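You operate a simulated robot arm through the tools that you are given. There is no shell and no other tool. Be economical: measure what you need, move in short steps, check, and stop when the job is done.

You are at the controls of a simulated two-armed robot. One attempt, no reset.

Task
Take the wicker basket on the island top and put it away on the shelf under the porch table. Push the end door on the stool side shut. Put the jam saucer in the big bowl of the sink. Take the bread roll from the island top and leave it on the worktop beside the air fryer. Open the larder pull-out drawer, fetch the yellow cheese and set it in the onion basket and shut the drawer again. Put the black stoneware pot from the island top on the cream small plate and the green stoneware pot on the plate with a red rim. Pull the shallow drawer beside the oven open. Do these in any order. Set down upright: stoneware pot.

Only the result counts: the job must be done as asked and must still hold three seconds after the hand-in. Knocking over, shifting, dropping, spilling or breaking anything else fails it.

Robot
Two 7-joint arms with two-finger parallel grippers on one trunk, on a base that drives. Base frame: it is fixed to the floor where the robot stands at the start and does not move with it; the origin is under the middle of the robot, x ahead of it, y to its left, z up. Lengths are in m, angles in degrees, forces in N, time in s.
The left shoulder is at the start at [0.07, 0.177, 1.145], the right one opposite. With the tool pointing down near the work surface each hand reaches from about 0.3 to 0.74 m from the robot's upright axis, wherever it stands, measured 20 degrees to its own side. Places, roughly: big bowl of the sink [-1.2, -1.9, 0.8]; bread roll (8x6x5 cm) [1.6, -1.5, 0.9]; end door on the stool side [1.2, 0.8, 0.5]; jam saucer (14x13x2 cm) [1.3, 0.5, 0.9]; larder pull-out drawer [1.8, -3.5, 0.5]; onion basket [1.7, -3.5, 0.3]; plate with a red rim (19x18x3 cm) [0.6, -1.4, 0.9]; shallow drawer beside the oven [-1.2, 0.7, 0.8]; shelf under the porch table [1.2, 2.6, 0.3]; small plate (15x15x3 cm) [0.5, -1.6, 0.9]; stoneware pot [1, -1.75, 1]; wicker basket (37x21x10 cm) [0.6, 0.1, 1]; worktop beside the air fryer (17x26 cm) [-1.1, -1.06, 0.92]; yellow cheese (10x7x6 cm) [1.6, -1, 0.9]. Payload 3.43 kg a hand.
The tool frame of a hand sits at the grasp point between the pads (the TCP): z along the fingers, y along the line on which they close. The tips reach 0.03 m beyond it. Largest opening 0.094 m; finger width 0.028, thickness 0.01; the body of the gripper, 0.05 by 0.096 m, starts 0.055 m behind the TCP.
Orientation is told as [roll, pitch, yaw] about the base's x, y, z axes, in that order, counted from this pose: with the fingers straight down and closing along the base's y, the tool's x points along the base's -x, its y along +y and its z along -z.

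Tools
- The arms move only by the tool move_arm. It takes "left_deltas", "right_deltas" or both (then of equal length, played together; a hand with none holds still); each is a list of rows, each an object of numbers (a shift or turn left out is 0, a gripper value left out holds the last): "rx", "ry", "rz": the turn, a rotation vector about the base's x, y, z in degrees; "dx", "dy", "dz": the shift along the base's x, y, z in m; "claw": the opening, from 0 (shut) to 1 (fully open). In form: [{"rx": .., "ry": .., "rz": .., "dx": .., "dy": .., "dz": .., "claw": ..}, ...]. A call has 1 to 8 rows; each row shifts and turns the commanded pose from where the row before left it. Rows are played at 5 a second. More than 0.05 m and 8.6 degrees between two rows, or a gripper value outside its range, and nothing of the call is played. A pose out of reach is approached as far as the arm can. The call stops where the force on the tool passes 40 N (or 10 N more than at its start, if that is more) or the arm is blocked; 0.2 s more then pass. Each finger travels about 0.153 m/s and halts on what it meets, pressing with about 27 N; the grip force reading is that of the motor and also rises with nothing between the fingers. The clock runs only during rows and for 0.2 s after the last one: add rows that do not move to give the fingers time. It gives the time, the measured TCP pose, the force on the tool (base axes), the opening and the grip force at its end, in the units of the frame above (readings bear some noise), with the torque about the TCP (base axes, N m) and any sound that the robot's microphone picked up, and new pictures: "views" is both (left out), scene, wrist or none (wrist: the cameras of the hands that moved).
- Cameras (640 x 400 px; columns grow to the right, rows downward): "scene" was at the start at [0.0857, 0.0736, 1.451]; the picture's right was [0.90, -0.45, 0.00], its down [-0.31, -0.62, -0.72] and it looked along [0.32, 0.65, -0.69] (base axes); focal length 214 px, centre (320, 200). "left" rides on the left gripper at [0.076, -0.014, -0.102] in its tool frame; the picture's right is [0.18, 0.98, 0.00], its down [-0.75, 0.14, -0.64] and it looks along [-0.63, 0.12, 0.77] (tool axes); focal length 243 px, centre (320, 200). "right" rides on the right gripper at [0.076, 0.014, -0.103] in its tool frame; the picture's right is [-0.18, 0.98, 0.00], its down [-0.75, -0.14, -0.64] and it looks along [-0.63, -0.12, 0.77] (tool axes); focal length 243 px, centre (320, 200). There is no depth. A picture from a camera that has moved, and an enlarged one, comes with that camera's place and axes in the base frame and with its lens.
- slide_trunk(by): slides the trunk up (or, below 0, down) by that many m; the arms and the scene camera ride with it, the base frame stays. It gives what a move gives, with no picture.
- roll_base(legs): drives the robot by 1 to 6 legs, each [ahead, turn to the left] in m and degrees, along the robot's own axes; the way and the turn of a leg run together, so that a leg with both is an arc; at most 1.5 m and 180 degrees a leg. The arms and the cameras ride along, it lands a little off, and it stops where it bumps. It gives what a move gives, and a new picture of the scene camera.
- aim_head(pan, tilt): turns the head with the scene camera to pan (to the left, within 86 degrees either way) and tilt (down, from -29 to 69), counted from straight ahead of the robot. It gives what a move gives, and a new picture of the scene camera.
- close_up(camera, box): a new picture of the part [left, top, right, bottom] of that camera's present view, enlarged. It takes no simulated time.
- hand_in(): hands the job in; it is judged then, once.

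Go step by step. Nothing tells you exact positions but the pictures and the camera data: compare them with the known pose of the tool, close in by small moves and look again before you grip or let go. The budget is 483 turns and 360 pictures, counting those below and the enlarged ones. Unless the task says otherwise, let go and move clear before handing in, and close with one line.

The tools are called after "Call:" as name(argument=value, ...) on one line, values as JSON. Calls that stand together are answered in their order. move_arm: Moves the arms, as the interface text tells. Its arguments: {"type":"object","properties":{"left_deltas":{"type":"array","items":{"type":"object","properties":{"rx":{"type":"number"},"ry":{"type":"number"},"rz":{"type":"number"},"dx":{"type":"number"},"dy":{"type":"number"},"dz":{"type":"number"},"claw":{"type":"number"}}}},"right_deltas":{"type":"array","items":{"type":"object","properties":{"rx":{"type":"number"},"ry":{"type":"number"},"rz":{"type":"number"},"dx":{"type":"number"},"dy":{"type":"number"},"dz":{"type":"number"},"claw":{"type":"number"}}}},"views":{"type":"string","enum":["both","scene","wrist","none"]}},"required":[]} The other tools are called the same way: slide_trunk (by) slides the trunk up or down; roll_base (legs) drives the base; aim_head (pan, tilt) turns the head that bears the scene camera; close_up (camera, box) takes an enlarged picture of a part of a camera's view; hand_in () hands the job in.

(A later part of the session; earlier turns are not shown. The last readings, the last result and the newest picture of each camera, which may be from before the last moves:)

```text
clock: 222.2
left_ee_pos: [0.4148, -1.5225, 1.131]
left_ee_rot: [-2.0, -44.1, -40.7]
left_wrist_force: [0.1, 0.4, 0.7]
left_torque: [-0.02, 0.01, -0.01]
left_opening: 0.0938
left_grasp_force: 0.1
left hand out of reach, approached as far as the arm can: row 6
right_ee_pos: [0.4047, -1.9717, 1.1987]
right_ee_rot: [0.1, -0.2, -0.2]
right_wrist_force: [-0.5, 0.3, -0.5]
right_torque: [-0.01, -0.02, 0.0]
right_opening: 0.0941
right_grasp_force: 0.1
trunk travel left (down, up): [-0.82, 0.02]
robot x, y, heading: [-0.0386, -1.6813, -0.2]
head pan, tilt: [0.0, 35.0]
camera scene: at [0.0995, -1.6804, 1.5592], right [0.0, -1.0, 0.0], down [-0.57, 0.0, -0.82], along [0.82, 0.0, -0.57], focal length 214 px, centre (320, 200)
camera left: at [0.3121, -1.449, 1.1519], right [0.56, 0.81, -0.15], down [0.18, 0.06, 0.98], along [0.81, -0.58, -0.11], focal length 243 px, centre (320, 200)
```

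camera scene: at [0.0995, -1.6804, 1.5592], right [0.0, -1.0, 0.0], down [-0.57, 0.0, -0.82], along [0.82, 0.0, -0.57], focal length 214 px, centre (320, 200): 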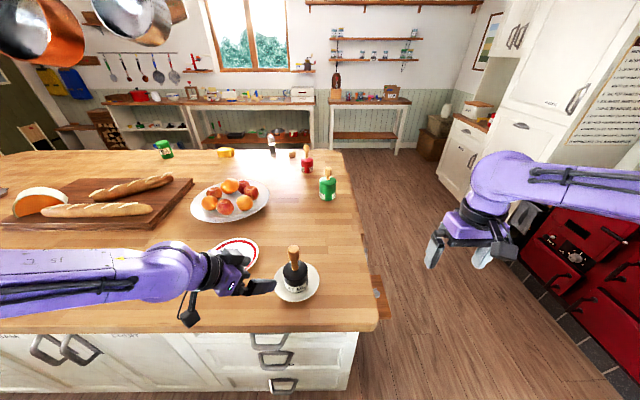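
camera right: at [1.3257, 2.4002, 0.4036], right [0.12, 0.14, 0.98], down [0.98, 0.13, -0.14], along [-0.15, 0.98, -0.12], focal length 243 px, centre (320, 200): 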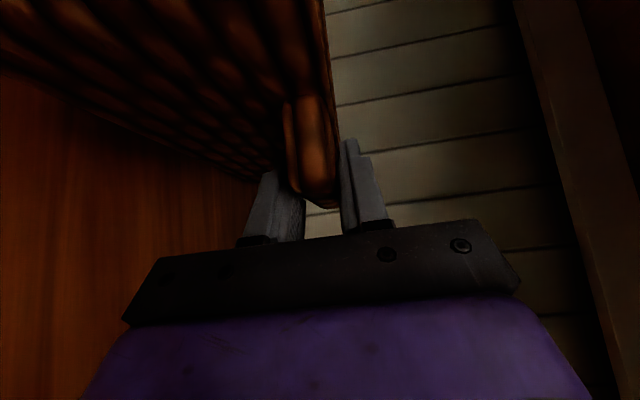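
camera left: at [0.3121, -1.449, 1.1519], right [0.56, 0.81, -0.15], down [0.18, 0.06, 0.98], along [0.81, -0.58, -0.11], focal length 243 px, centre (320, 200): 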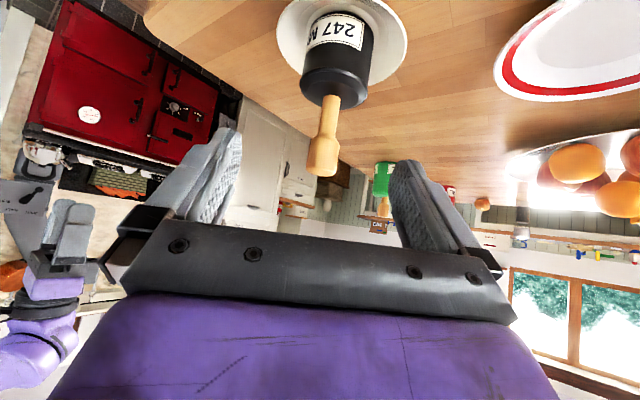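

Call:
roll_base(legs=[[-0.26, 0], [0, -90], [0.75, 0]])

Call:
roll_base(legs=[[0, 90]])

```text
clock: 231.5
left_ee_pos: [-0.1138, -2.8766, 1.1315]
left_ee_rot: [-2.2, -44.0, -129.6]
left_wrist_force: [0.4, -0.8, -0.2]
left_torque: [-0.03, 0.0, 0.03]
left_opening: 0.0941
left_grasp_force: 0.0
right_ee_pos: [-0.563, -2.8723, 1.1991]
right_ee_rot: [0.1, -0.3, -89.2]
right_wrist_force: [-0.5, -0.2, -0.3]
right_torque: [-0.03, 0.01, 0.01]
right_opening: 0.0939
right_grasp_force: 0.1
trunk travel left (down, up): [-0.82, 0.02]
robot x, y, heading: [-0.2781, -2.4286, -89.2]
head pan, tilt: [0.0, 35.0]
camera scene: at [-0.2771, -2.5639, 1.5593], right [-1.0, -0.01, 0.0], down [-0.01, 0.57, -0.82], along [0.01, -0.82, -0.57], focal length 214 px, centre (320, 200)
```

scene: 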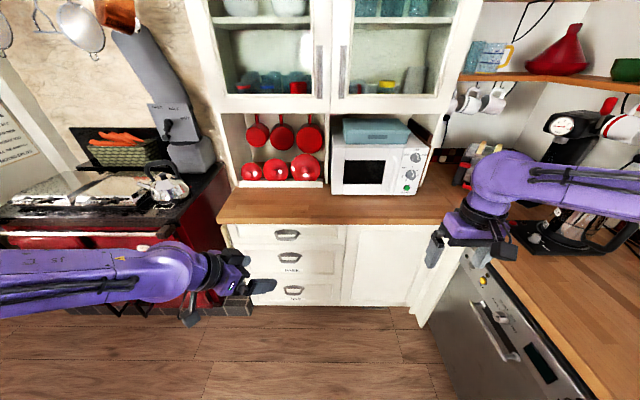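

```text
clock: 235.8
left_ee_pos: [0.1647, -2.241, 1.1318]
left_ee_rot: [-2.1, -44.1, -36.8]
left_wrist_force: [1.1, -0.3, 1.1]
left_torque: [0.02, -0.01, 0.01]
left_opening: 0.0938
left_grasp_force: 0.1
right_ee_pos: [0.1814, -2.6908, 1.1994]
right_ee_rot: [0.1, -0.2, 3.4]
right_wrist_force: [0.3, 0.8, 0.4]
right_torque: [-0.01, -0.04, 0.02]
right_opening: 0.0939
right_grasp_force: 0.0
trunk travel left (down, up): [-0.82, 0.02]
robot x, y, heading: [-0.2769, -2.4261, 3.5]
head pan, tilt: [0.0, 35.0]
camera scene: at [-0.1407, -2.4185, 1.5592], right [0.06, -1.0, 0.0], down [-0.57, -0.03, -0.82], along [0.82, 0.05, -0.57], focal length 214 px, centre (320, 200)
```

scene: 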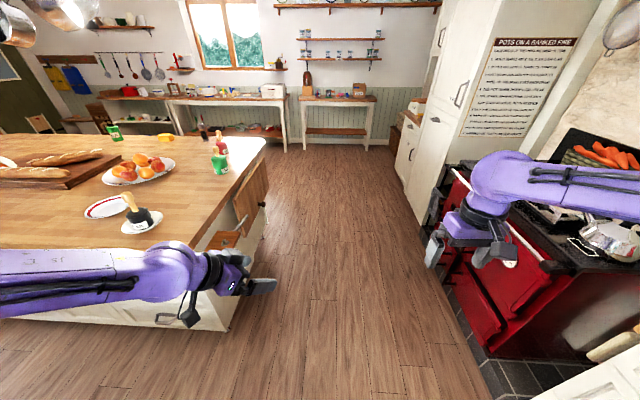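

Call:
roll_base(legs=[[1.39, 0], [0, 86]])

Call:
close_up(camera="scene", box=[160, 100, 480, 300])

```text
clock: 246.3
left_ee_pos: [0.9881, -1.892, 1.1317]
left_ee_rot: [-2.2, -44.1, 45.3]
left_wrist_force: [0.1, -0.4, 0.6]
left_torque: [-0.05, 0.0, -0.03]
left_opening: 0.0942
left_grasp_force: 0.0
right_ee_pos: [1.4357, -1.9366, 1.2005]
right_ee_rot: [0.0, -0.1, 85.6]
right_wrist_force: [-0.1, -0.5, -0.4]
right_torque: [-0.03, -0.01, 0.0]
right_opening: 0.0941
right_grasp_force: 0.0
trunk travel left (down, up): [-0.82, 0.02]
robot x, y, heading: [1.1123, -2.3544, 85.6]
head pan, tilt: [0.0, 35.0]
camera scene: at [1.1197, -2.2179, 1.5592], right [1.0, -0.08, 0.0], down [-0.04, -0.57, -0.82], along [0.06, 0.82, -0.57], focal length 214 px, centre (320, 200)
```

scene: 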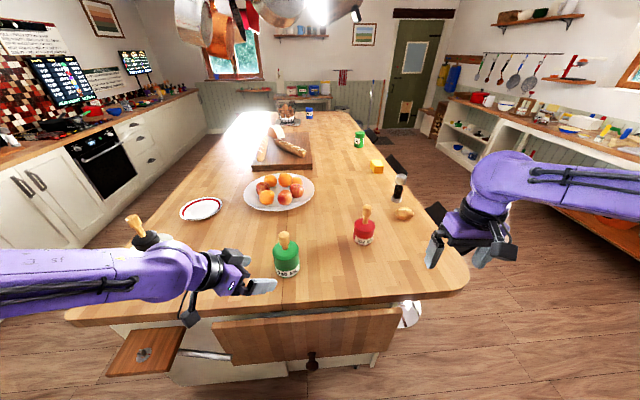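

```text
2.00 times, centred on (320, 200) of scene
camera zoom: at [1.1197, -2.2179, 1.5592], right [1.0, -0.08, 0.0], down [-0.04, -0.57, -0.82], along [0.06, 0.82, -0.57], focal length 429 px, centre (320, 200)
```

zoom: 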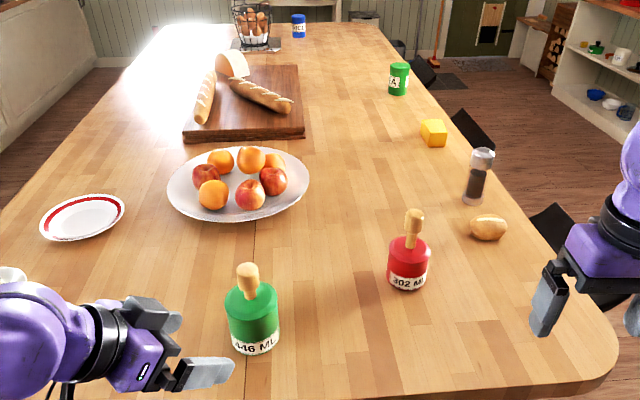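

Call:
close_up(camera="scene", box=[250, 215, 330, 290])

```text
5.33 times, centred on (290, 252) of scene
camera zoom: at [1.1197, -2.2179, 1.5592], right [1.0, -0.08, 0.0], down [-0.04, -0.57, -0.82], along [0.06, 0.82, -0.57], focal length 1144 px, centre (480, -80)
```

zoom: 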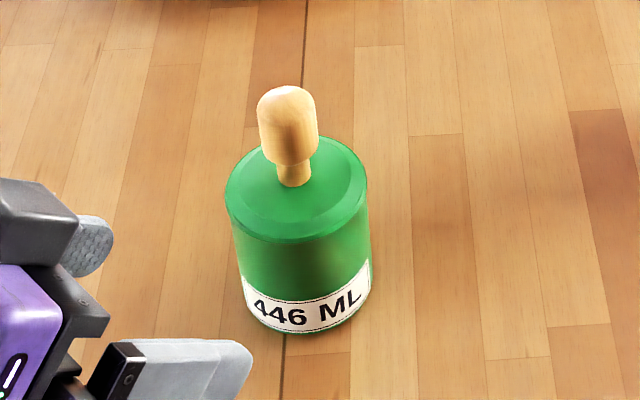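

Call:
move_arm(left_deltas=[{"dx": -0.013, "dy": 0.035}, {"dx": -0.013, "dy": 0.035, "dz": -0.02}, {"dy": 0.038, "dz": -0.03}, {}], views="both")

```text
clock: 247.3
left_ee_pos: [0.9608, -1.783, 1.0826]
left_ee_rot: [-2.1, -44.2, 45.2]
left_wrist_force: [0.0, -0.5, -0.6]
left_torque: [0.02, 0.0, 0.02]
left_opening: 0.0938
left_grasp_force: 0.0
right_ee_pos: [1.4344, -1.938, 1.1984]
right_ee_rot: [0.1, -0.3, 85.6]
right_wrist_force: [0.1, 0.0, 0.8]
right_torque: [-0.01, 0.0, -0.01]
right_opening: 0.0941
right_grasp_force: 0.1
trunk travel left (down, up): [-0.82, 0.02]
robot x, y, heading: [1.1102, -2.3529, 85.7]
head pan, tilt: [0.0, 35.0]
camera scene: at [1.1195, -2.219, 1.5593], right [1.0, -0.08, 0.0], down [-0.04, -0.57, -0.82], along [0.06, 0.82, -0.57], focal length 214 px, centre (320, 200)
camera left: at [0.8787, -1.88, 1.1023], right [-0.77, 0.62, -0.15], down [-0.05, 0.19, 0.98], along [0.63, 0.77, -0.11], focal length 243 px, centre (320, 200)
```

scene: 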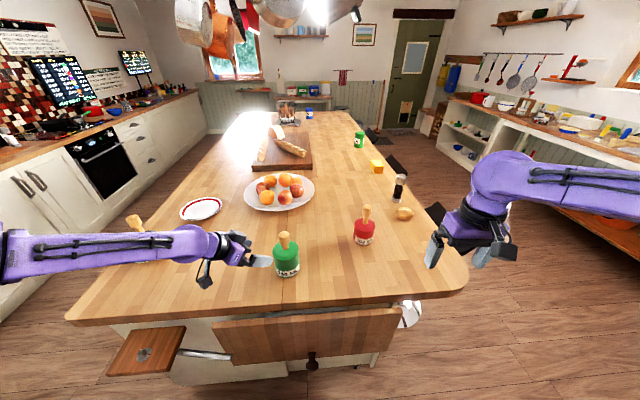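
left: 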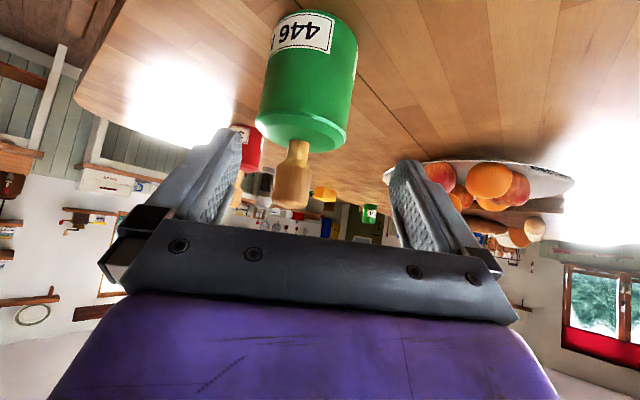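

Call:
move_arm(left_deltas=[{"rx": 1.06, "ry": 1.07, "rz": 1.46, "dx": 0.0057, "dy": -0.0056}, {"dx": 0.02, "dy": 0.02, "dz": -0.02}, {"dx": 0.018, "dy": 0.018, "dz": -0.025}, {}], views="wrist")

Call:
close_up(camera="scene", box=[230, 210, 330, 290])

```text
clock: 248.3
left_ee_pos: [1.0055, -1.7514, 1.0369]
left_ee_rot: [0.0, -44.2, 45.1]
left_wrist_force: [0.2, -0.3, -0.6]
left_torque: [-0.01, 0.0, 0.02]
left_opening: 0.094
left_grasp_force: 0.0
right_ee_pos: [1.4353, -1.9375, 1.1979]
right_ee_rot: [0.1, -0.3, 85.7]
right_wrist_force: [0.2, -0.4, -0.7]
right_torque: [0.0, 0.0, -0.02]
right_opening: 0.0941
right_grasp_force: 0.0
trunk travel left (down, up): [-0.82, 0.02]
robot x, y, heading: [1.1114, -2.357, 85.3]
head pan, tilt: [0.0, 35.0]
camera left: at [0.9263, -1.851, 1.0566], right [-0.79, 0.6, -0.13], down [-0.03, 0.17, 0.99], along [0.61, 0.78, -0.11], focal length 243 px, centre (320, 200)
```

left: 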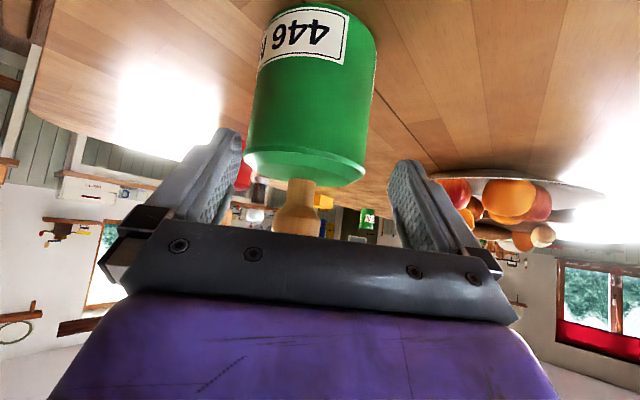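

```text
5.00 times, centred on (280, 250) of scene
camera zoom: at [1.1195, -2.2193, 1.5593], right [1.0, -0.08, 0.0], down [-0.04, -0.57, -0.82], along [0.06, 0.82, -0.57], focal length 1072 px, centre (520, -50)
```

zoom: 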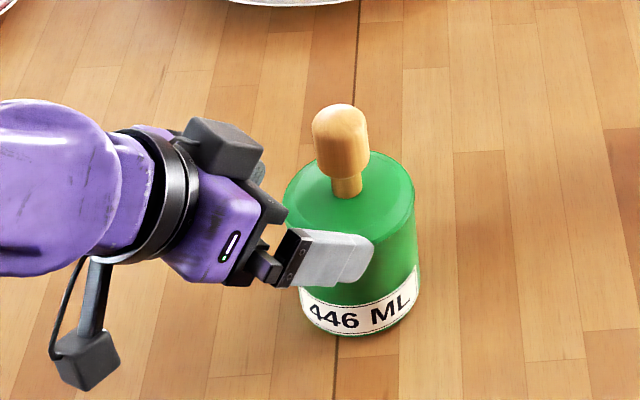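

Call:
move_arm(left_deltas=[{"dx": 0.009, "dy": -0.007}, {"dx": 0.011, "dy": 0.011, "dz": -0.015}, {}], views="wrist")

Call:
close_up(camera="left", box=[180, 0, 480, 260])

```text
clock: 249.1
left_ee_pos: [1.0246, -1.7453, 1.0217]
left_ee_rot: [-0.1, -44.0, 45.2]
left_wrist_force: [-0.6, 0.4, 0.0]
left_torque: [-0.01, 0.02, 0.02]
left_opening: 0.0942
left_grasp_force: 0.0
right_ee_pos: [1.4336, -1.938, 1.1986]
right_ee_rot: [0.1, -0.2, 85.6]
right_wrist_force: [-0.2, -0.8, 0.0]
right_torque: [-0.03, -0.01, 0.02]
right_opening: 0.094
right_grasp_force: 0.0
trunk travel left (down, up): [-0.82, 0.02]
robot x, y, heading: [1.1116, -2.356, 85.5]
head pan, tilt: [0.0, 35.0]
camera left: at [0.9442, -1.8454, 1.0416], right [-0.79, 0.6, -0.13], down [-0.03, 0.17, 0.99], along [0.61, 0.78, -0.11], focal length 243 px, centre (320, 200)
```

left: 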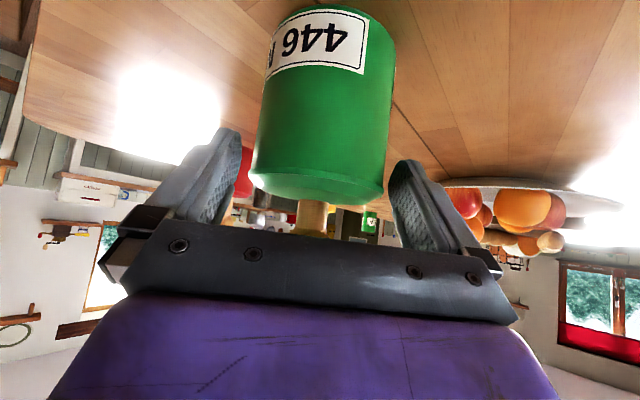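

```text
1.54 times, centred on (330, 130) of left
camera zoom: at [0.9442, -1.8454, 1.0416], right [-0.79, 0.6, -0.13], down [-0.03, 0.17, 0.99], along [0.61, 0.78, -0.11], focal length 373 px, centre (305, 308)
```

zoom: 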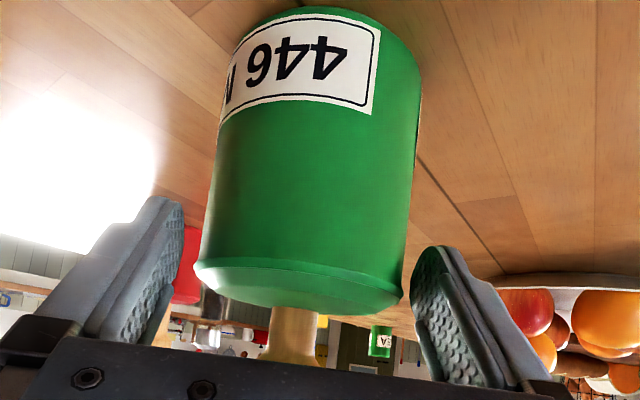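

Call:
move_arm(left_deltas=[{"dx": 0.004, "dy": 0.004, "dz": -0.015}, {"dx": 0.004, "dy": 0.004, "dz": -0.015}, {"dx": 0.004, "dy": 0.004, "dz": -0.016}, {}], views="wrist")

Call:
close_up(camera="scene", box=[230, 210, 330, 290])

```text
clock: 250.1
left_ee_pos: [1.0377, -1.7356, 0.9767]
left_ee_rot: [0.0, -44.1, 45.0]
left_wrist_force: [0.5, 0.4, -0.1]
left_torque: [-0.02, -0.01, -0.01]
left_opening: 0.0941
left_grasp_force: 0.0
right_ee_pos: [1.4345, -1.9353, 1.1993]
right_ee_rot: [0.1, -0.3, 85.6]
right_wrist_force: [0.7, 0.5, -0.1]
right_torque: [0.03, 0.01, -0.01]
right_opening: 0.0939
right_grasp_force: 0.1
trunk travel left (down, up): [-0.82, 0.02]
robot x, y, heading: [1.1111, -2.3535, 85.4]
head pan, tilt: [0.0, 35.0]
camera left: at [0.9572, -1.8347, 0.9964], right [-0.79, 0.6, -0.13], down [-0.03, 0.17, 0.99], along [0.61, 0.78, -0.11], focal length 243 px, centre (320, 200)
```

left: 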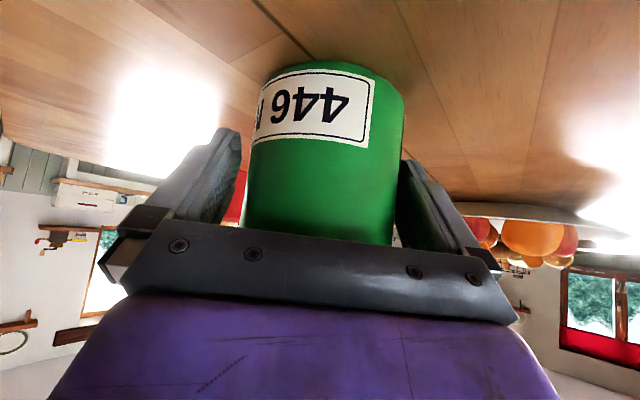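

```text
5.00 times, centred on (280, 250) of scene
camera zoom: at [1.1198, -2.2177, 1.5592], right [1.0, -0.08, 0.0], down [-0.04, -0.57, -0.82], along [0.06, 0.82, -0.57], focal length 1072 px, centre (520, -50)
```

zoom: 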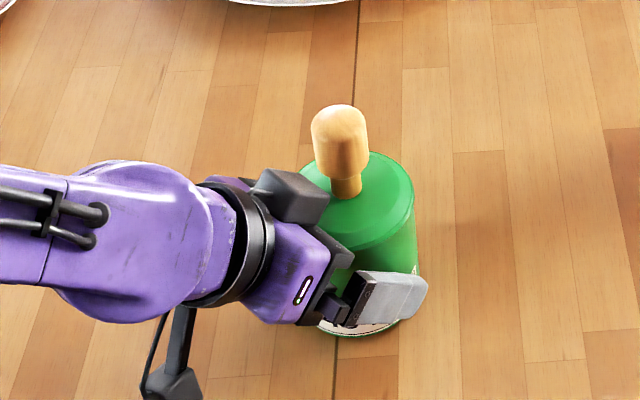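

Call:
move_arm(left_deltas=[{"dx": 0.006, "dy": 0.006}, {"claw": 0.9}, {"claw": 0.5}, {"claw": 0}, {}], views="none")

Call:
move_arm(left_deltas=[{"dz": 0.02}, {"dz": 0.03}, {"dz": 0.04}], views="both")

```text
clock: 251.3
left_ee_pos: [1.0417, -1.7291, 0.9775]
left_ee_rot: [-0.1, -44.2, 45.2]
left_wrist_force: [-3.5, 0.4, 5.7]
left_torque: [0.05, 0.06, 0.14]
left_opening: 0.0873
left_grasp_force: 26.7
right_ee_pos: [1.4339, -1.9358, 1.1994]
right_ee_rot: [0.1, -0.2, 85.6]
right_wrist_force: [0.3, 0.2, 0.0]
right_torque: [0.0, -0.06, 0.0]
right_opening: 0.0941
right_grasp_force: 0.1
trunk travel left (down, up): [-0.82, 0.02]
robot x, y, heading: [1.1097, -2.3516, 85.3]
head pan, tilt: [0.0, 35.0]
```

```text
clock: 252.1
left_ee_pos: [1.0427, -1.7296, 1.0649]
left_ee_rot: [-0.1, -44.1, 45.2]
left_wrist_force: [-0.5, -0.5, -6.0]
left_torque: [-0.03, 0.06, -0.01]
left_opening: 0.0875
left_grasp_force: 27.3
right_ee_pos: [1.4354, -1.9367, 1.1974]
right_ee_rot: [0.1, -0.2, 85.6]
right_wrist_force: [-1.0, 0.1, -0.2]
right_torque: [0.05, -0.04, 0.0]
right_opening: 0.094
right_grasp_force: 0.0
trunk travel left (down, up): [-0.82, 0.02]
robot x, y, heading: [1.111, -2.3584, 85.6]
head pan, tilt: [0.0, 35.0]
camera scene: at [1.1196, -2.2181, 1.5591], right [1.0, -0.08, 0.0], down [-0.04, -0.57, -0.82], along [0.06, 0.82, -0.57], focal length 214 px, centre (320, 200)
camera left: at [0.9619, -1.8292, 1.0848], right [-0.79, 0.6, -0.13], down [-0.03, 0.17, 0.99], along [0.61, 0.78, -0.11], focal length 243 px, centre (320, 200)
```

scene: 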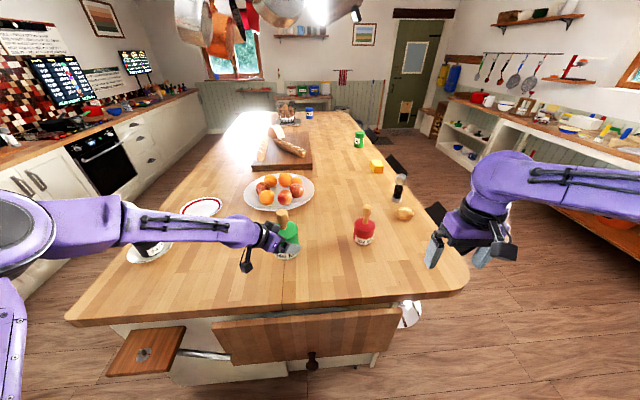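
left: 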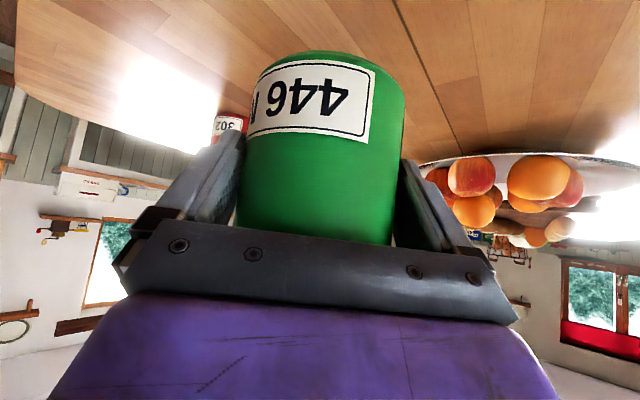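

Call:
move_arm(left_deltas=[{"dz": 0.03, "dy": -0.02}, {"dz": 0.03, "dy": -0.03}, {"dy": -0.04}, {"dy": -0.04}], views="none")

Call:
roll_base(legs=[[-0.1, 0], [0, 94]])

```text
clock: 253.1
left_ee_pos: [1.0416, -1.8592, 1.1231]
left_ee_rot: [0.0, -44.1, 45.2]
left_wrist_force: [0.0, -1.1, -5.2]
left_torque: [-0.02, 0.05, 0.02]
left_opening: 0.0874
left_grasp_force: 26.9
right_ee_pos: [1.4352, -1.9387, 1.1989]
right_ee_rot: [0.1, -0.3, 85.5]
right_wrist_force: [0.0, -0.3, 0.6]
right_torque: [0.02, 0.0, 0.03]
right_opening: 0.0941
right_grasp_force: 0.1
trunk travel left (down, up): [-0.82, 0.02]
robot x, y, heading: [1.1062, -2.3591, 85.4]
head pan, tilt: [0.0, 35.0]
```

```text
clock: 258.3
left_ee_pos: [0.6149, -2.5754, 1.1226]
left_ee_rot: [-0.1, -44.1, 141.5]
left_wrist_force: [-0.9, 0.1, -5.4]
left_torque: [-0.04, -0.05, 0.0]
left_opening: 0.0871
left_grasp_force: 27.1
right_ee_pos: [0.6493, -2.1761, 1.1976]
right_ee_rot: [0.2, -0.2, -178.0]
right_wrist_force: [0.0, 1.0, 0.4]
right_torque: [0.02, 0.0, 0.0]
right_opening: 0.0941
right_grasp_force: 0.0
trunk travel left (down, up): [-0.82, 0.02]
robot x, y, heading: [1.1033, -2.4547, -178.3]
head pan, tilt: [0.0, 35.0]
camera scene: at [0.9624, -2.4567, 1.5591], right [-0.03, 1.0, 0.0], down [0.57, 0.02, -0.82], along [-0.82, -0.03, -0.57], focal length 214 px, centre (320, 200)
```

scene: 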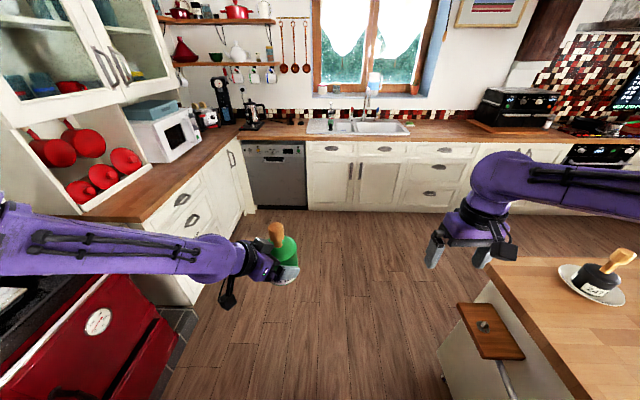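

Call:
roll_base(legs=[[1.36, 0], [0, -92]])

Call:
roll_base(legs=[[1.05, 0], [0, -90]])

```text
clock: 269.1
left_ee_pos: [-0.4095, -2.0278, 1.1235]
left_ee_rot: [-0.2, -44.1, 51.3]
left_wrist_force: [0.1, 0.0, -6.4]
left_torque: [-0.08, 0.04, -0.03]
left_opening: 0.0868
left_grasp_force: 26.9
right_ee_pos: [-0.0098, -2.0635, 1.1978]
right_ee_rot: [0.2, -0.2, 91.7]
right_wrist_force: [0.1, -0.1, 1.4]
right_torque: [-0.01, 0.0, -0.01]
right_opening: 0.094
right_grasp_force: 0.0
trunk travel left (down, up): [-0.82, 0.02]
robot x, y, heading: [-0.2833, -2.516, 91.8]
head pan, tilt: [0.0, 35.0]
camera scene: at [-0.2929, -2.3771, 1.5591], right [1.0, 0.03, 0.0], down [0.02, -0.57, -0.82], along [-0.02, 0.82, -0.57], focal length 214 px, centre (320, 200)
```

scene: 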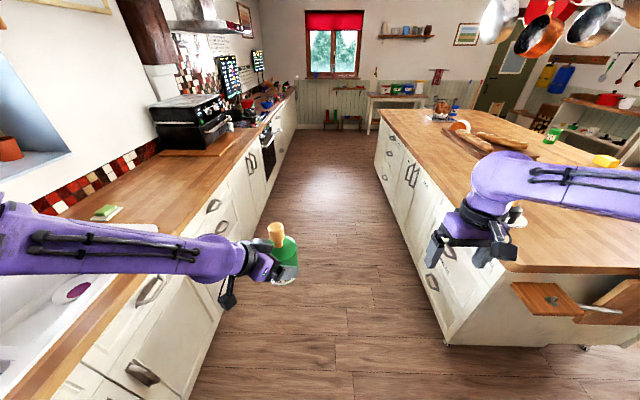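

```text
clock: 278.2
left_ee_pos: [0.1665, -1.3312, 1.1229]
left_ee_rot: [-0.1, -44.2, -36.3]
left_wrist_force: [0.8, 0.3, -6.3]
left_torque: [0.04, 0.06, -0.02]
left_opening: 0.087
left_grasp_force: 26.3
right_ee_pos: [0.1448, -1.7318, 1.1979]
right_ee_rot: [0.2, -0.1, 4.1]
right_wrist_force: [0.0, -0.2, 0.0]
right_torque: [-0.02, 0.01, 0.01]
right_opening: 0.0939
right_grasp_force: 0.0
trunk travel left (down, up): [-0.82, 0.02]
robot x, y, heading: [-0.3197, -1.4719, 4.2]
head pan, tilt: [0.0, 35.0]
camera scene: at [-0.1799, -1.4628, 1.5591], right [0.07, -1.0, 0.0], down [-0.57, -0.04, -0.82], along [0.82, 0.06, -0.57], focal length 214 px, centre (320, 200)
```

scene: 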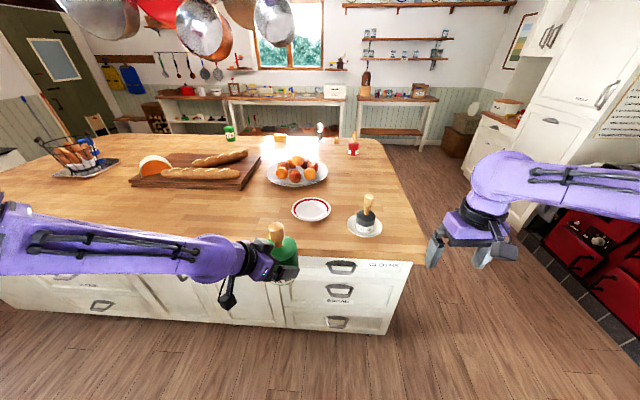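

Call:
roll_base(legs=[[0, -4], [0.27, 0]])

Call:
close_up(camera="scene", box=[200, 150, 400, 290])

```text
clock: 280.6
left_ee_pos: [0.4297, -1.3588, 1.1244]
left_ee_rot: [0.0, -44.1, -39.8]
left_wrist_force: [-0.1, -0.5, -6.3]
left_torque: [0.04, 0.04, -0.01]
left_opening: 0.087
left_grasp_force: 27.4
right_ee_pos: [0.3867, -1.7578, 1.198]
right_ee_rot: [0.1, -0.2, 0.7]
right_wrist_force: [0.2, 0.0, -0.9]
right_torque: [0.02, -0.01, 0.02]
right_opening: 0.0939
right_grasp_force: 0.1
trunk travel left (down, up): [-0.82, 0.02]
robot x, y, heading: [-0.0568, -1.4719, 0.8]
head pan, tilt: [0.0, 35.0]
camera scene: at [0.0776, -1.4701, 1.5593], right [0.01, -1.0, 0.0], down [-0.57, -0.01, -0.82], along [0.82, 0.01, -0.57], focal length 214 px, centre (320, 200)
```

scene: 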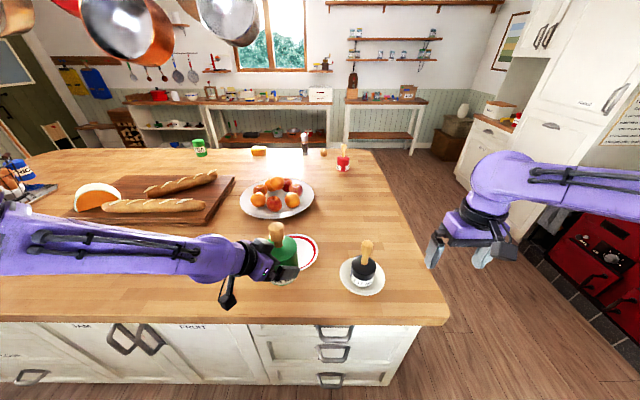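

```text
2.86 times, centred on (300, 220) of scene
camera zoom: at [0.0776, -1.4701, 1.5593], right [0.01, -1.0, 0.0], down [-0.57, -0.01, -0.82], along [0.82, 0.01, -0.57], focal length 613 px, centre (377, 143)
```

zoom: 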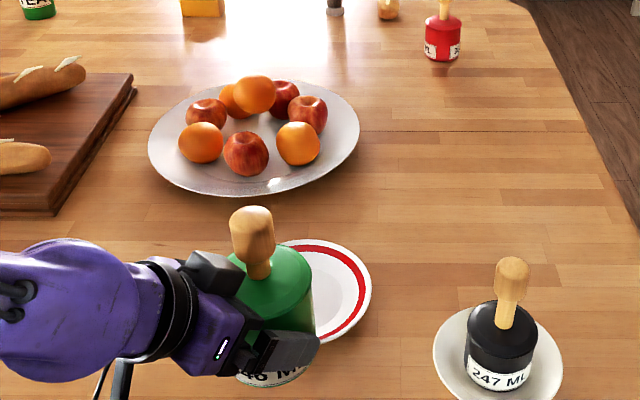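

Call:
move_arm(left_deltas=[{"dx": 0.04}, {"dx": 0.04}, {"dx": 0.04}, {"dx": 0.04}, {"dx": 0.033, "dy": 0.011}, {"dz": -0.035}, {"dz": -0.035}, {"dz": -0.03}], views="both")

Call:
close_up(camera="scene", box=[220, 190, 360, 290])

```text
clock: 282.4
left_ee_pos: [0.6263, -1.3466, 1.0236]
left_ee_rot: [-0.2, -44.0, -39.6]
left_wrist_force: [-0.4, -0.5, -4.9]
left_torque: [0.04, 0.06, 0.0]
left_opening: 0.0868
left_grasp_force: 27.6
right_ee_pos: [0.3904, -1.7562, 1.1978]
right_ee_rot: [0.1, -0.1, 0.8]
right_wrist_force: [0.2, -0.2, -0.3]
right_torque: [-0.01, 0.03, 0.01]
right_opening: 0.094
right_grasp_force: 0.0
trunk travel left (down, up): [-0.82, 0.02]
robot x, y, heading: [-0.0597, -1.4678, 0.7]
head pan, tilt: [0.0, 35.0]
camera scene: at [0.0816, -1.469, 1.5589], right [0.01, -1.0, 0.0], down [-0.58, -0.01, -0.82], along [0.82, 0.01, -0.58], focal length 214 px, centre (320, 200)
camera left: at [0.519, -1.2772, 1.0447], right [0.53, 0.84, -0.13], down [0.17, 0.05, 0.98], along [0.83, -0.54, -0.11], focal length 243 px, centre (320, 200)
```

scene: 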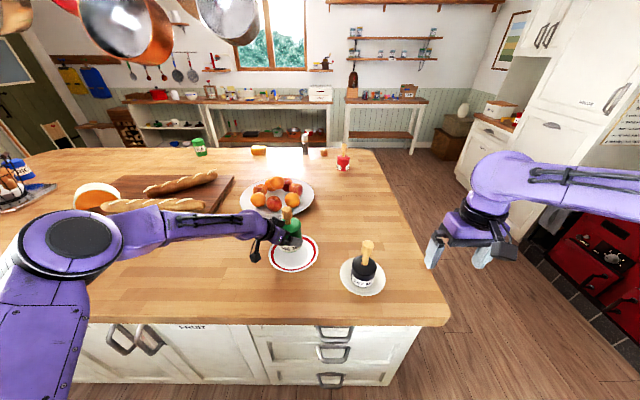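
left: 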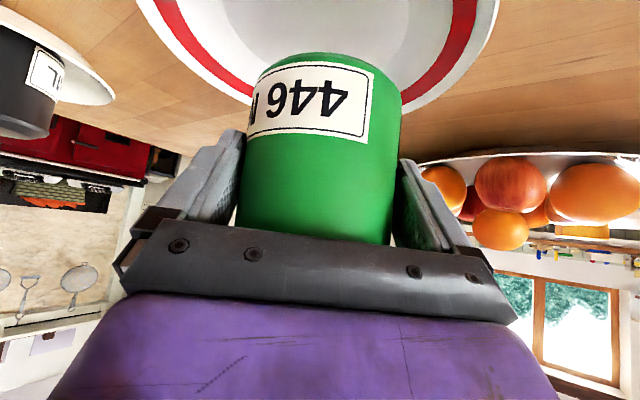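

```text
4.00 times, centred on (290, 240) of scene
camera zoom: at [0.0816, -1.469, 1.5589], right [0.01, -1.0, 0.0], down [-0.58, -0.01, -0.82], along [0.82, 0.01, -0.58], focal length 858 px, centre (440, 40)
```

zoom: 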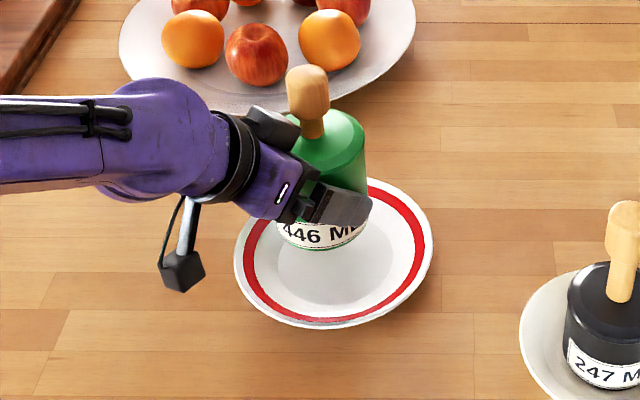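

Call:
move_arm(left_deltas=[{"dx": -0.01, "dy": -0.006}, {"dz": -0.015}, {}], views="wrist")

Call:
close_up(camera="scene", box=[220, 190, 360, 290])

```text
clock: 283.2
left_ee_pos: [0.6157, -1.3526, 1.0086]
left_ee_rot: [-0.2, -44.0, -39.7]
left_wrist_force: [-0.2, 0.5, -6.0]
left_torque: [0.03, 0.05, 0.04]
left_opening: 0.0868
left_grasp_force: 26.9
right_ee_pos: [0.388, -1.7573, 1.1976]
right_ee_rot: [0.1, -0.1, 0.7]
right_wrist_force: [0.6, 0.0, -0.3]
right_torque: [-0.01, -0.03, 0.0]
right_opening: 0.0941
right_grasp_force: 0.1
trunk travel left (down, up): [-0.82, 0.02]
robot x, y, heading: [-0.0553, -1.4687, 1.0]
head pan, tilt: [0.0, 35.0]
camera left: at [0.5092, -1.2834, 1.0298], right [0.53, 0.84, -0.13], down [0.16, 0.05, 0.99], along [0.83, -0.54, -0.11], focal length 243 px, centre (320, 200)
```

left: 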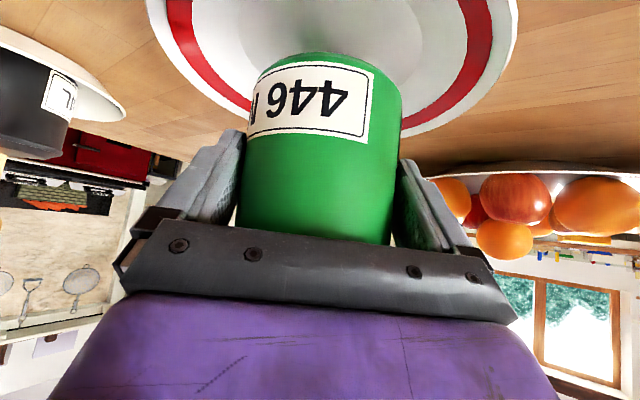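

```text
4.00 times, centred on (290, 240) of scene
camera zoom: at [0.0799, -1.4696, 1.5591], right [0.01, -1.0, 0.0], down [-0.57, -0.01, -0.82], along [0.82, 0.01, -0.57], focal length 858 px, centre (440, 40)
```

zoom: 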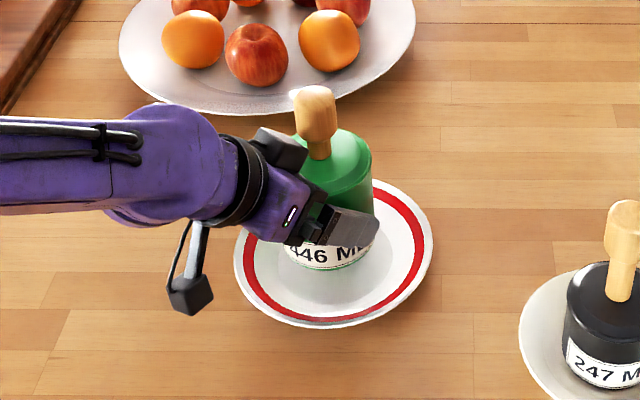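

Call:
move_arm(left_deltas=[{"dz": -0.012}, {"dz": -0.006}, {"dz": -0.003}, {"dz": -0.003}, {"dz": -0.003}], views="wrist")

Call:
close_up(camera="scene", box=[220, 190, 360, 290])

```text
clock: 284.4
left_ee_pos: [0.6152, -1.3528, 0.983]
left_ee_rot: [0.2, -44.3, -39.8]
left_wrist_force: [2.5, -1.9, 8.9]
left_torque: [0.35, -0.59, -0.02]
left_opening: 0.087
left_grasp_force: 27.3
right_ee_pos: [0.3866, -1.7573, 1.1999]
right_ee_rot: [0.2, -0.2, 0.7]
right_wrist_force: [0.5, -0.5, 0.4]
right_torque: [0.01, 0.0, 0.0]
right_opening: 0.094
right_grasp_force: 0.1
trunk travel left (down, up): [-0.82, 0.02]
robot x, y, heading: [-0.0582, -1.4707, 0.8]
head pan, tilt: [0.0, 35.0]
camera left: at [0.5088, -1.2842, 1.0032], right [0.53, 0.84, -0.13], down [0.16, 0.05, 0.99], along [0.84, -0.54, -0.11], focal length 243 px, centre (320, 200)
```

left: 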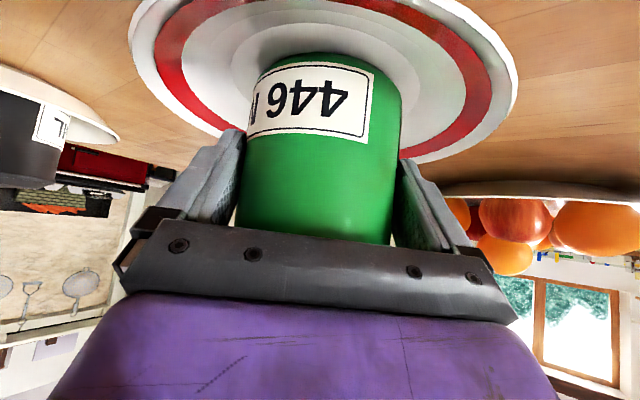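

```text
4.00 times, centred on (290, 240) of scene
camera zoom: at [0.0778, -1.4708, 1.5595], right [0.01, -1.0, 0.0], down [-0.57, -0.01, -0.82], along [0.82, 0.01, -0.57], focal length 858 px, centre (440, 40)
```

zoom: 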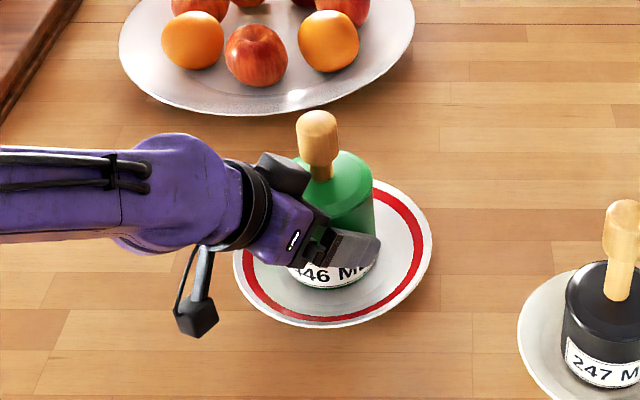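

Call:
move_arm(left_deltas=[{"claw": 0.95, "dz": 0.001}, {"claw": 1, "dz": 0.001}, {}, {}], views="wrist")

```text
clock: 285.4
left_ee_pos: [0.6135, -1.3532, 0.9831]
left_ee_rot: [-0.1, -44.0, -39.7]
left_wrist_force: [0.3, 0.0, -0.1]
left_torque: [-0.02, -0.03, -0.02]
left_opening: 0.094
left_grasp_force: 0.0
right_ee_pos: [0.3878, -1.7569, 1.1996]
right_ee_rot: [0.0, -0.2, 0.8]
right_wrist_force: [-0.5, 0.2, 0.0]
right_torque: [0.02, 0.0, 0.02]
right_opening: 0.0942
right_grasp_force: 0.0
trunk travel left (down, up): [-0.82, 0.02]
robot x, y, heading: [-0.0544, -1.4705, 0.6]
head pan, tilt: [0.0, 35.0]
camera left: at [0.5076, -1.2841, 1.0031], right [0.53, 0.84, -0.13], down [0.16, 0.05, 0.99], along [0.83, -0.54, -0.11], focal length 243 px, centre (320, 200)
```

left: 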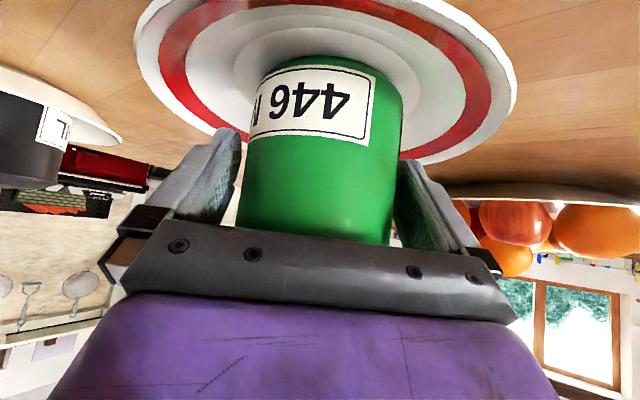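

Call:
move_arm(left_deltas=[{"dx": 0.001, "dy": 0.0015}, {"dx": -0.01, "dy": 0.0083, "dz": 0.013}, {"dx": -0.02, "dy": 0.0166, "dz": 0.026}, {"dx": -0.02, "dy": 0.0166, "dz": 0.026}, {"dx": -0.02, "dy": 0.0166, "dz": 0.03}, {"dx": -0.02, "dy": 0.0166, "dz": 0.03}], views="both")

```text
clock: 286.8
left_ee_pos: [0.5269, -1.277, 1.111]
left_ee_rot: [0.1, -44.1, -39.6]
left_wrist_force: [-1.2, -0.2, -0.6]
left_torque: [0.02, -0.02, 0.02]
left_opening: 0.0939
left_grasp_force: 0.0
right_ee_pos: [0.3853, -1.7574, 1.1996]
right_ee_rot: [0.0, -0.3, 0.7]
right_wrist_force: [0.0, 0.6, 1.1]
right_torque: [0.01, -0.04, 0.02]
right_opening: 0.0939
right_grasp_force: 0.1
trunk travel left (down, up): [-0.82, 0.02]
robot x, y, heading: [-0.0563, -1.4703, 0.9]
head pan, tilt: [0.0, 35.0]
camera scene: at [0.0763, -1.4694, 1.5594], right [0.01, -1.0, 0.0], down [-0.57, -0.01, -0.82], along [0.82, 0.01, -0.57], focal length 214 px, centre (320, 200)
camera left: at [0.4199, -1.2076, 1.1321], right [0.53, 0.84, -0.13], down [0.16, 0.05, 0.99], along [0.83, -0.54, -0.11], focal length 243 px, centre (320, 200)
```

scene: 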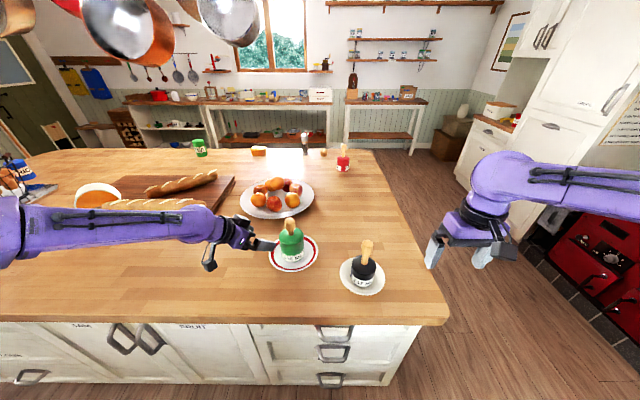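
left: 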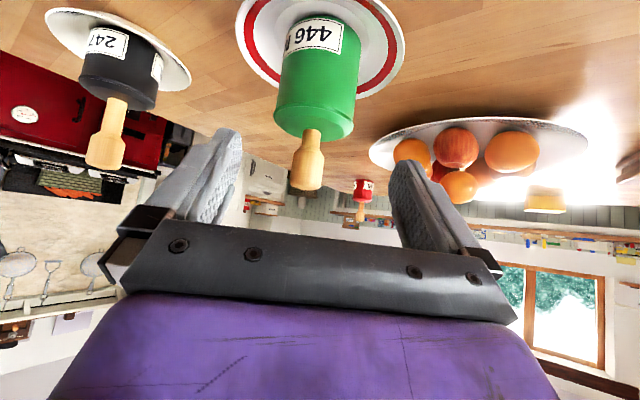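

Call:
roll_base(legs=[[-0.22, 0], [0, -91], [1.0, 0], [0, 91]])

Call:
roll_base(legs=[[1.0, 0]])

Call:
aim_head(pan=-45, tilt=30)

```text
clock: 300.9
left_ee_pos: [0.3022, -2.2706, 1.111]
left_ee_rot: [-0.1, -44.0, -40.9]
left_wrist_force: [0.0, -0.3, -0.7]
left_torque: [0.0, 0.0, 0.05]
left_opening: 0.094
left_grasp_force: 0.0
right_ee_pos: [0.1527, -2.7479, 1.1983]
right_ee_rot: [0.2, -0.2, -0.6]
right_wrist_force: [-1.5, -0.1, 0.0]
right_torque: [-0.01, 0.0, 0.01]
right_opening: 0.0941
right_grasp_force: 0.1
trunk travel left (down, up): [-0.82, 0.02]
robot x, y, heading: [-0.2839, -2.454, -0.7]
head pan, tilt: [0.0, 35.0]
camera scene: at [-0.151, -2.4534, 1.5592], right [-0.01, -1.0, 0.0], down [-0.57, 0.01, -0.82], along [0.82, -0.01, -0.57], focal length 214 px, centre (320, 200)
```

scene: 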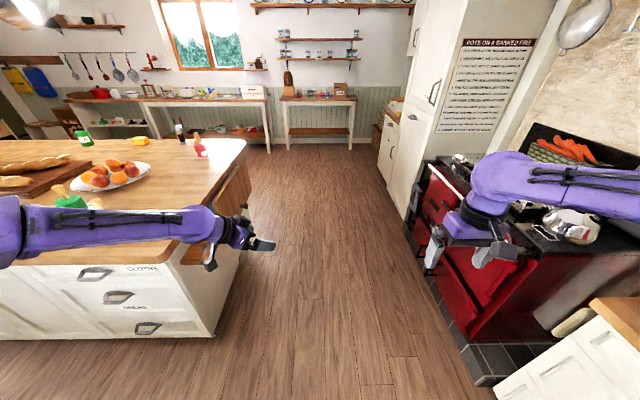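

```text
clock: 306.0
left_ee_pos: [1.2891, -2.2954, 1.1117]
left_ee_rot: [-0.1, -44.1, -41.7]
left_wrist_force: [-0.5, -0.9, -0.3]
left_torque: [0.0, 0.03, 0.04]
left_opening: 0.0941
left_grasp_force: 0.1
right_ee_pos: [1.1319, -2.7694, 1.1988]
right_ee_rot: [0.1, -0.3, -1.3]
right_wrist_force: [-0.3, 0.1, -0.3]
right_torque: [-0.02, 0.02, 0.01]
right_opening: 0.0941
right_grasp_force: 0.1
trunk travel left (down, up): [-0.82, 0.02]
robot x, y, heading: [0.6932, -2.4707, -1.5]
head pan, tilt: [0.0, 35.0]
camera scene: at [0.8327, -2.4717, 1.5592], right [-0.02, -1.0, 0.0], down [-0.57, 0.01, -0.82], along [0.82, -0.02, -0.57], focal length 214 px, centre (320, 200)
```

scene: 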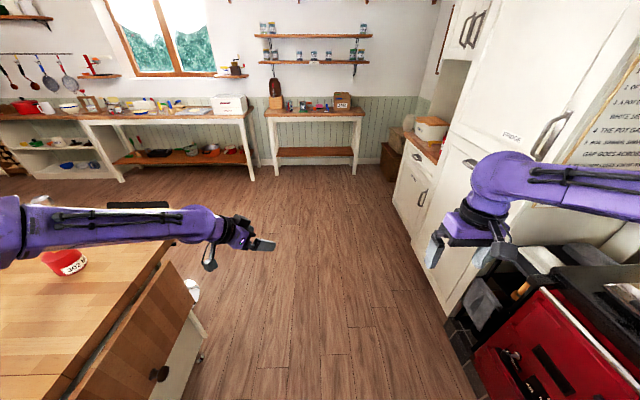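

```text
clock: 307.1
left_ee_pos: [1.2895, -2.2956, 1.1105]
left_ee_rot: [-0.1, -44.1, -41.7]
left_wrist_force: [-0.5, -0.4, 0.1]
left_torque: [0.02, 0.03, -0.01]
left_opening: 0.0939
left_grasp_force: 0.0
right_ee_pos: [1.1331, -2.7703, 1.1979]
right_ee_rot: [0.1, -0.2, -1.3]
right_wrist_force: [-0.5, 0.4, 0.1]
right_torque: [0.01, -0.01, 0.01]
right_opening: 0.094
right_grasp_force: 0.0
trunk travel left (down, up): [-0.82, 0.02]
robot x, y, heading: [0.6972, -2.4702, -1.4]
head pan, tilt: [-45.0, 30.0]
camera scene: at [0.8077, -2.5349, 1.567], right [-0.72, -0.69, 0.0], down [-0.35, 0.36, -0.87], along [0.6, -0.63, -0.5], focal length 214 px, centre (320, 200)
```

scene: 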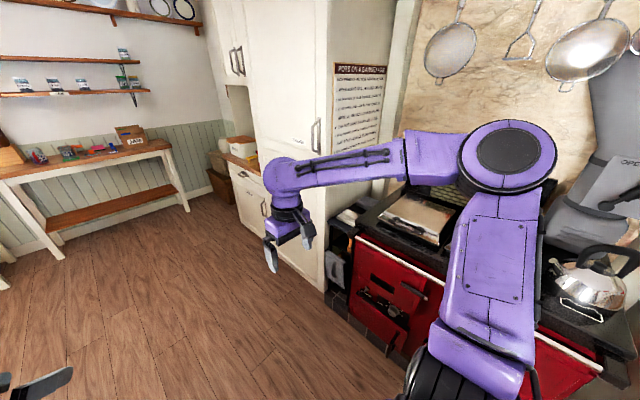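

Call:
roll_base(legs=[[1.0, 0], [0, -88]])

Call:
aim_head(pan=0, tilt=35)

```text
clock: 316.0
left_ee_pos: [1.8742, -3.072, 1.1101]
left_ee_rot: [-0.1, -44.2, -130.4]
left_wrist_force: [0.1, 0.7, 0.6]
left_torque: [-0.02, 0.02, 0.02]
left_opening: 0.0942
left_grasp_force: 0.0
right_ee_pos: [1.3928, -2.9257, 1.1987]
right_ee_rot: [0.1, -0.3, -90.0]
right_wrist_force: [-0.8, 0.0, -0.1]
right_torque: [0.0, -0.05, -0.02]
right_opening: 0.0942
right_grasp_force: 0.0
trunk travel left (down, up): [-0.82, 0.02]
robot x, y, heading: [1.6842, -2.485, -90.1]
head pan, tilt: [-45.0, 30.0]
camera scene: at [1.6199, -2.5974, 1.567], right [-0.71, 0.71, 0.0], down [0.35, 0.35, -0.87], along [-0.61, -0.61, -0.5], focal length 214 px, centre (320, 200)
```

scene: 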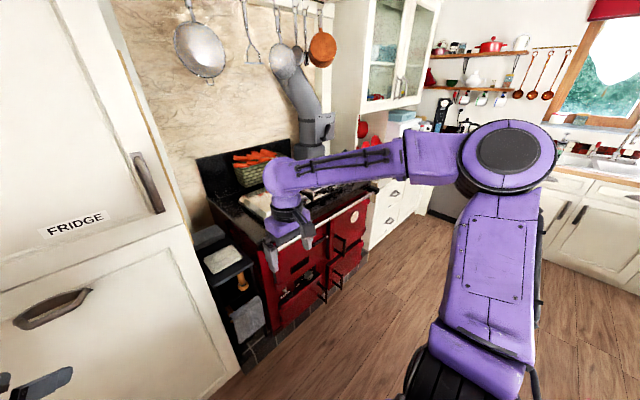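

```text
clock: 317.1
left_ee_pos: [1.8729, -3.0707, 1.1103]
left_ee_rot: [-0.2, -44.0, -130.3]
left_wrist_force: [1.0, 0.1, -0.4]
left_torque: [-0.02, 0.0, 0.02]
left_opening: 0.094
left_grasp_force: 0.2
right_ee_pos: [1.3947, -2.9255, 1.1984]
right_ee_rot: [0.1, -0.2, -89.9]
right_wrist_force: [0.4, -0.5, -0.5]
right_torque: [-0.01, 0.01, 0.01]
right_opening: 0.094
right_grasp_force: 0.1
trunk travel left (down, up): [-0.82, 0.02]
robot x, y, heading: [1.6853, -2.4835, -89.8]
head pan, tilt: [0.0, 35.0]
camera scene: at [1.6836, -2.6215, 1.5592], right [-1.0, 0.0, 0.0], down [0.0, 0.57, -0.82], along [0.0, -0.82, -0.57], focal length 214 px, centre (320, 200)
```

scene: 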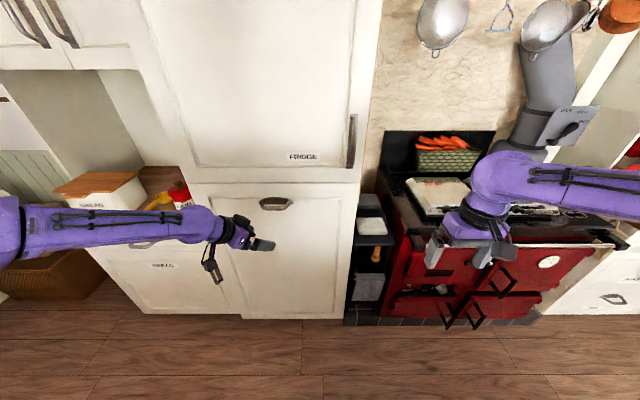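

Call:
close_up(camera="scene", box=[230, 170, 330, 240])

```text
5.71 times, centred on (280, 205) of scene
camera zoom: at [1.6836, -2.6215, 1.5592], right [-1.0, 0.0, 0.0], down [0.0, 0.57, -0.82], along [0.0, -0.82, -0.57], focal length 1226 px, centre (549, 171)
```

zoom: 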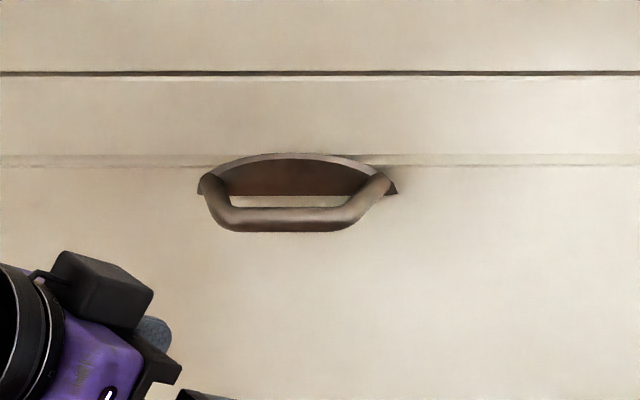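

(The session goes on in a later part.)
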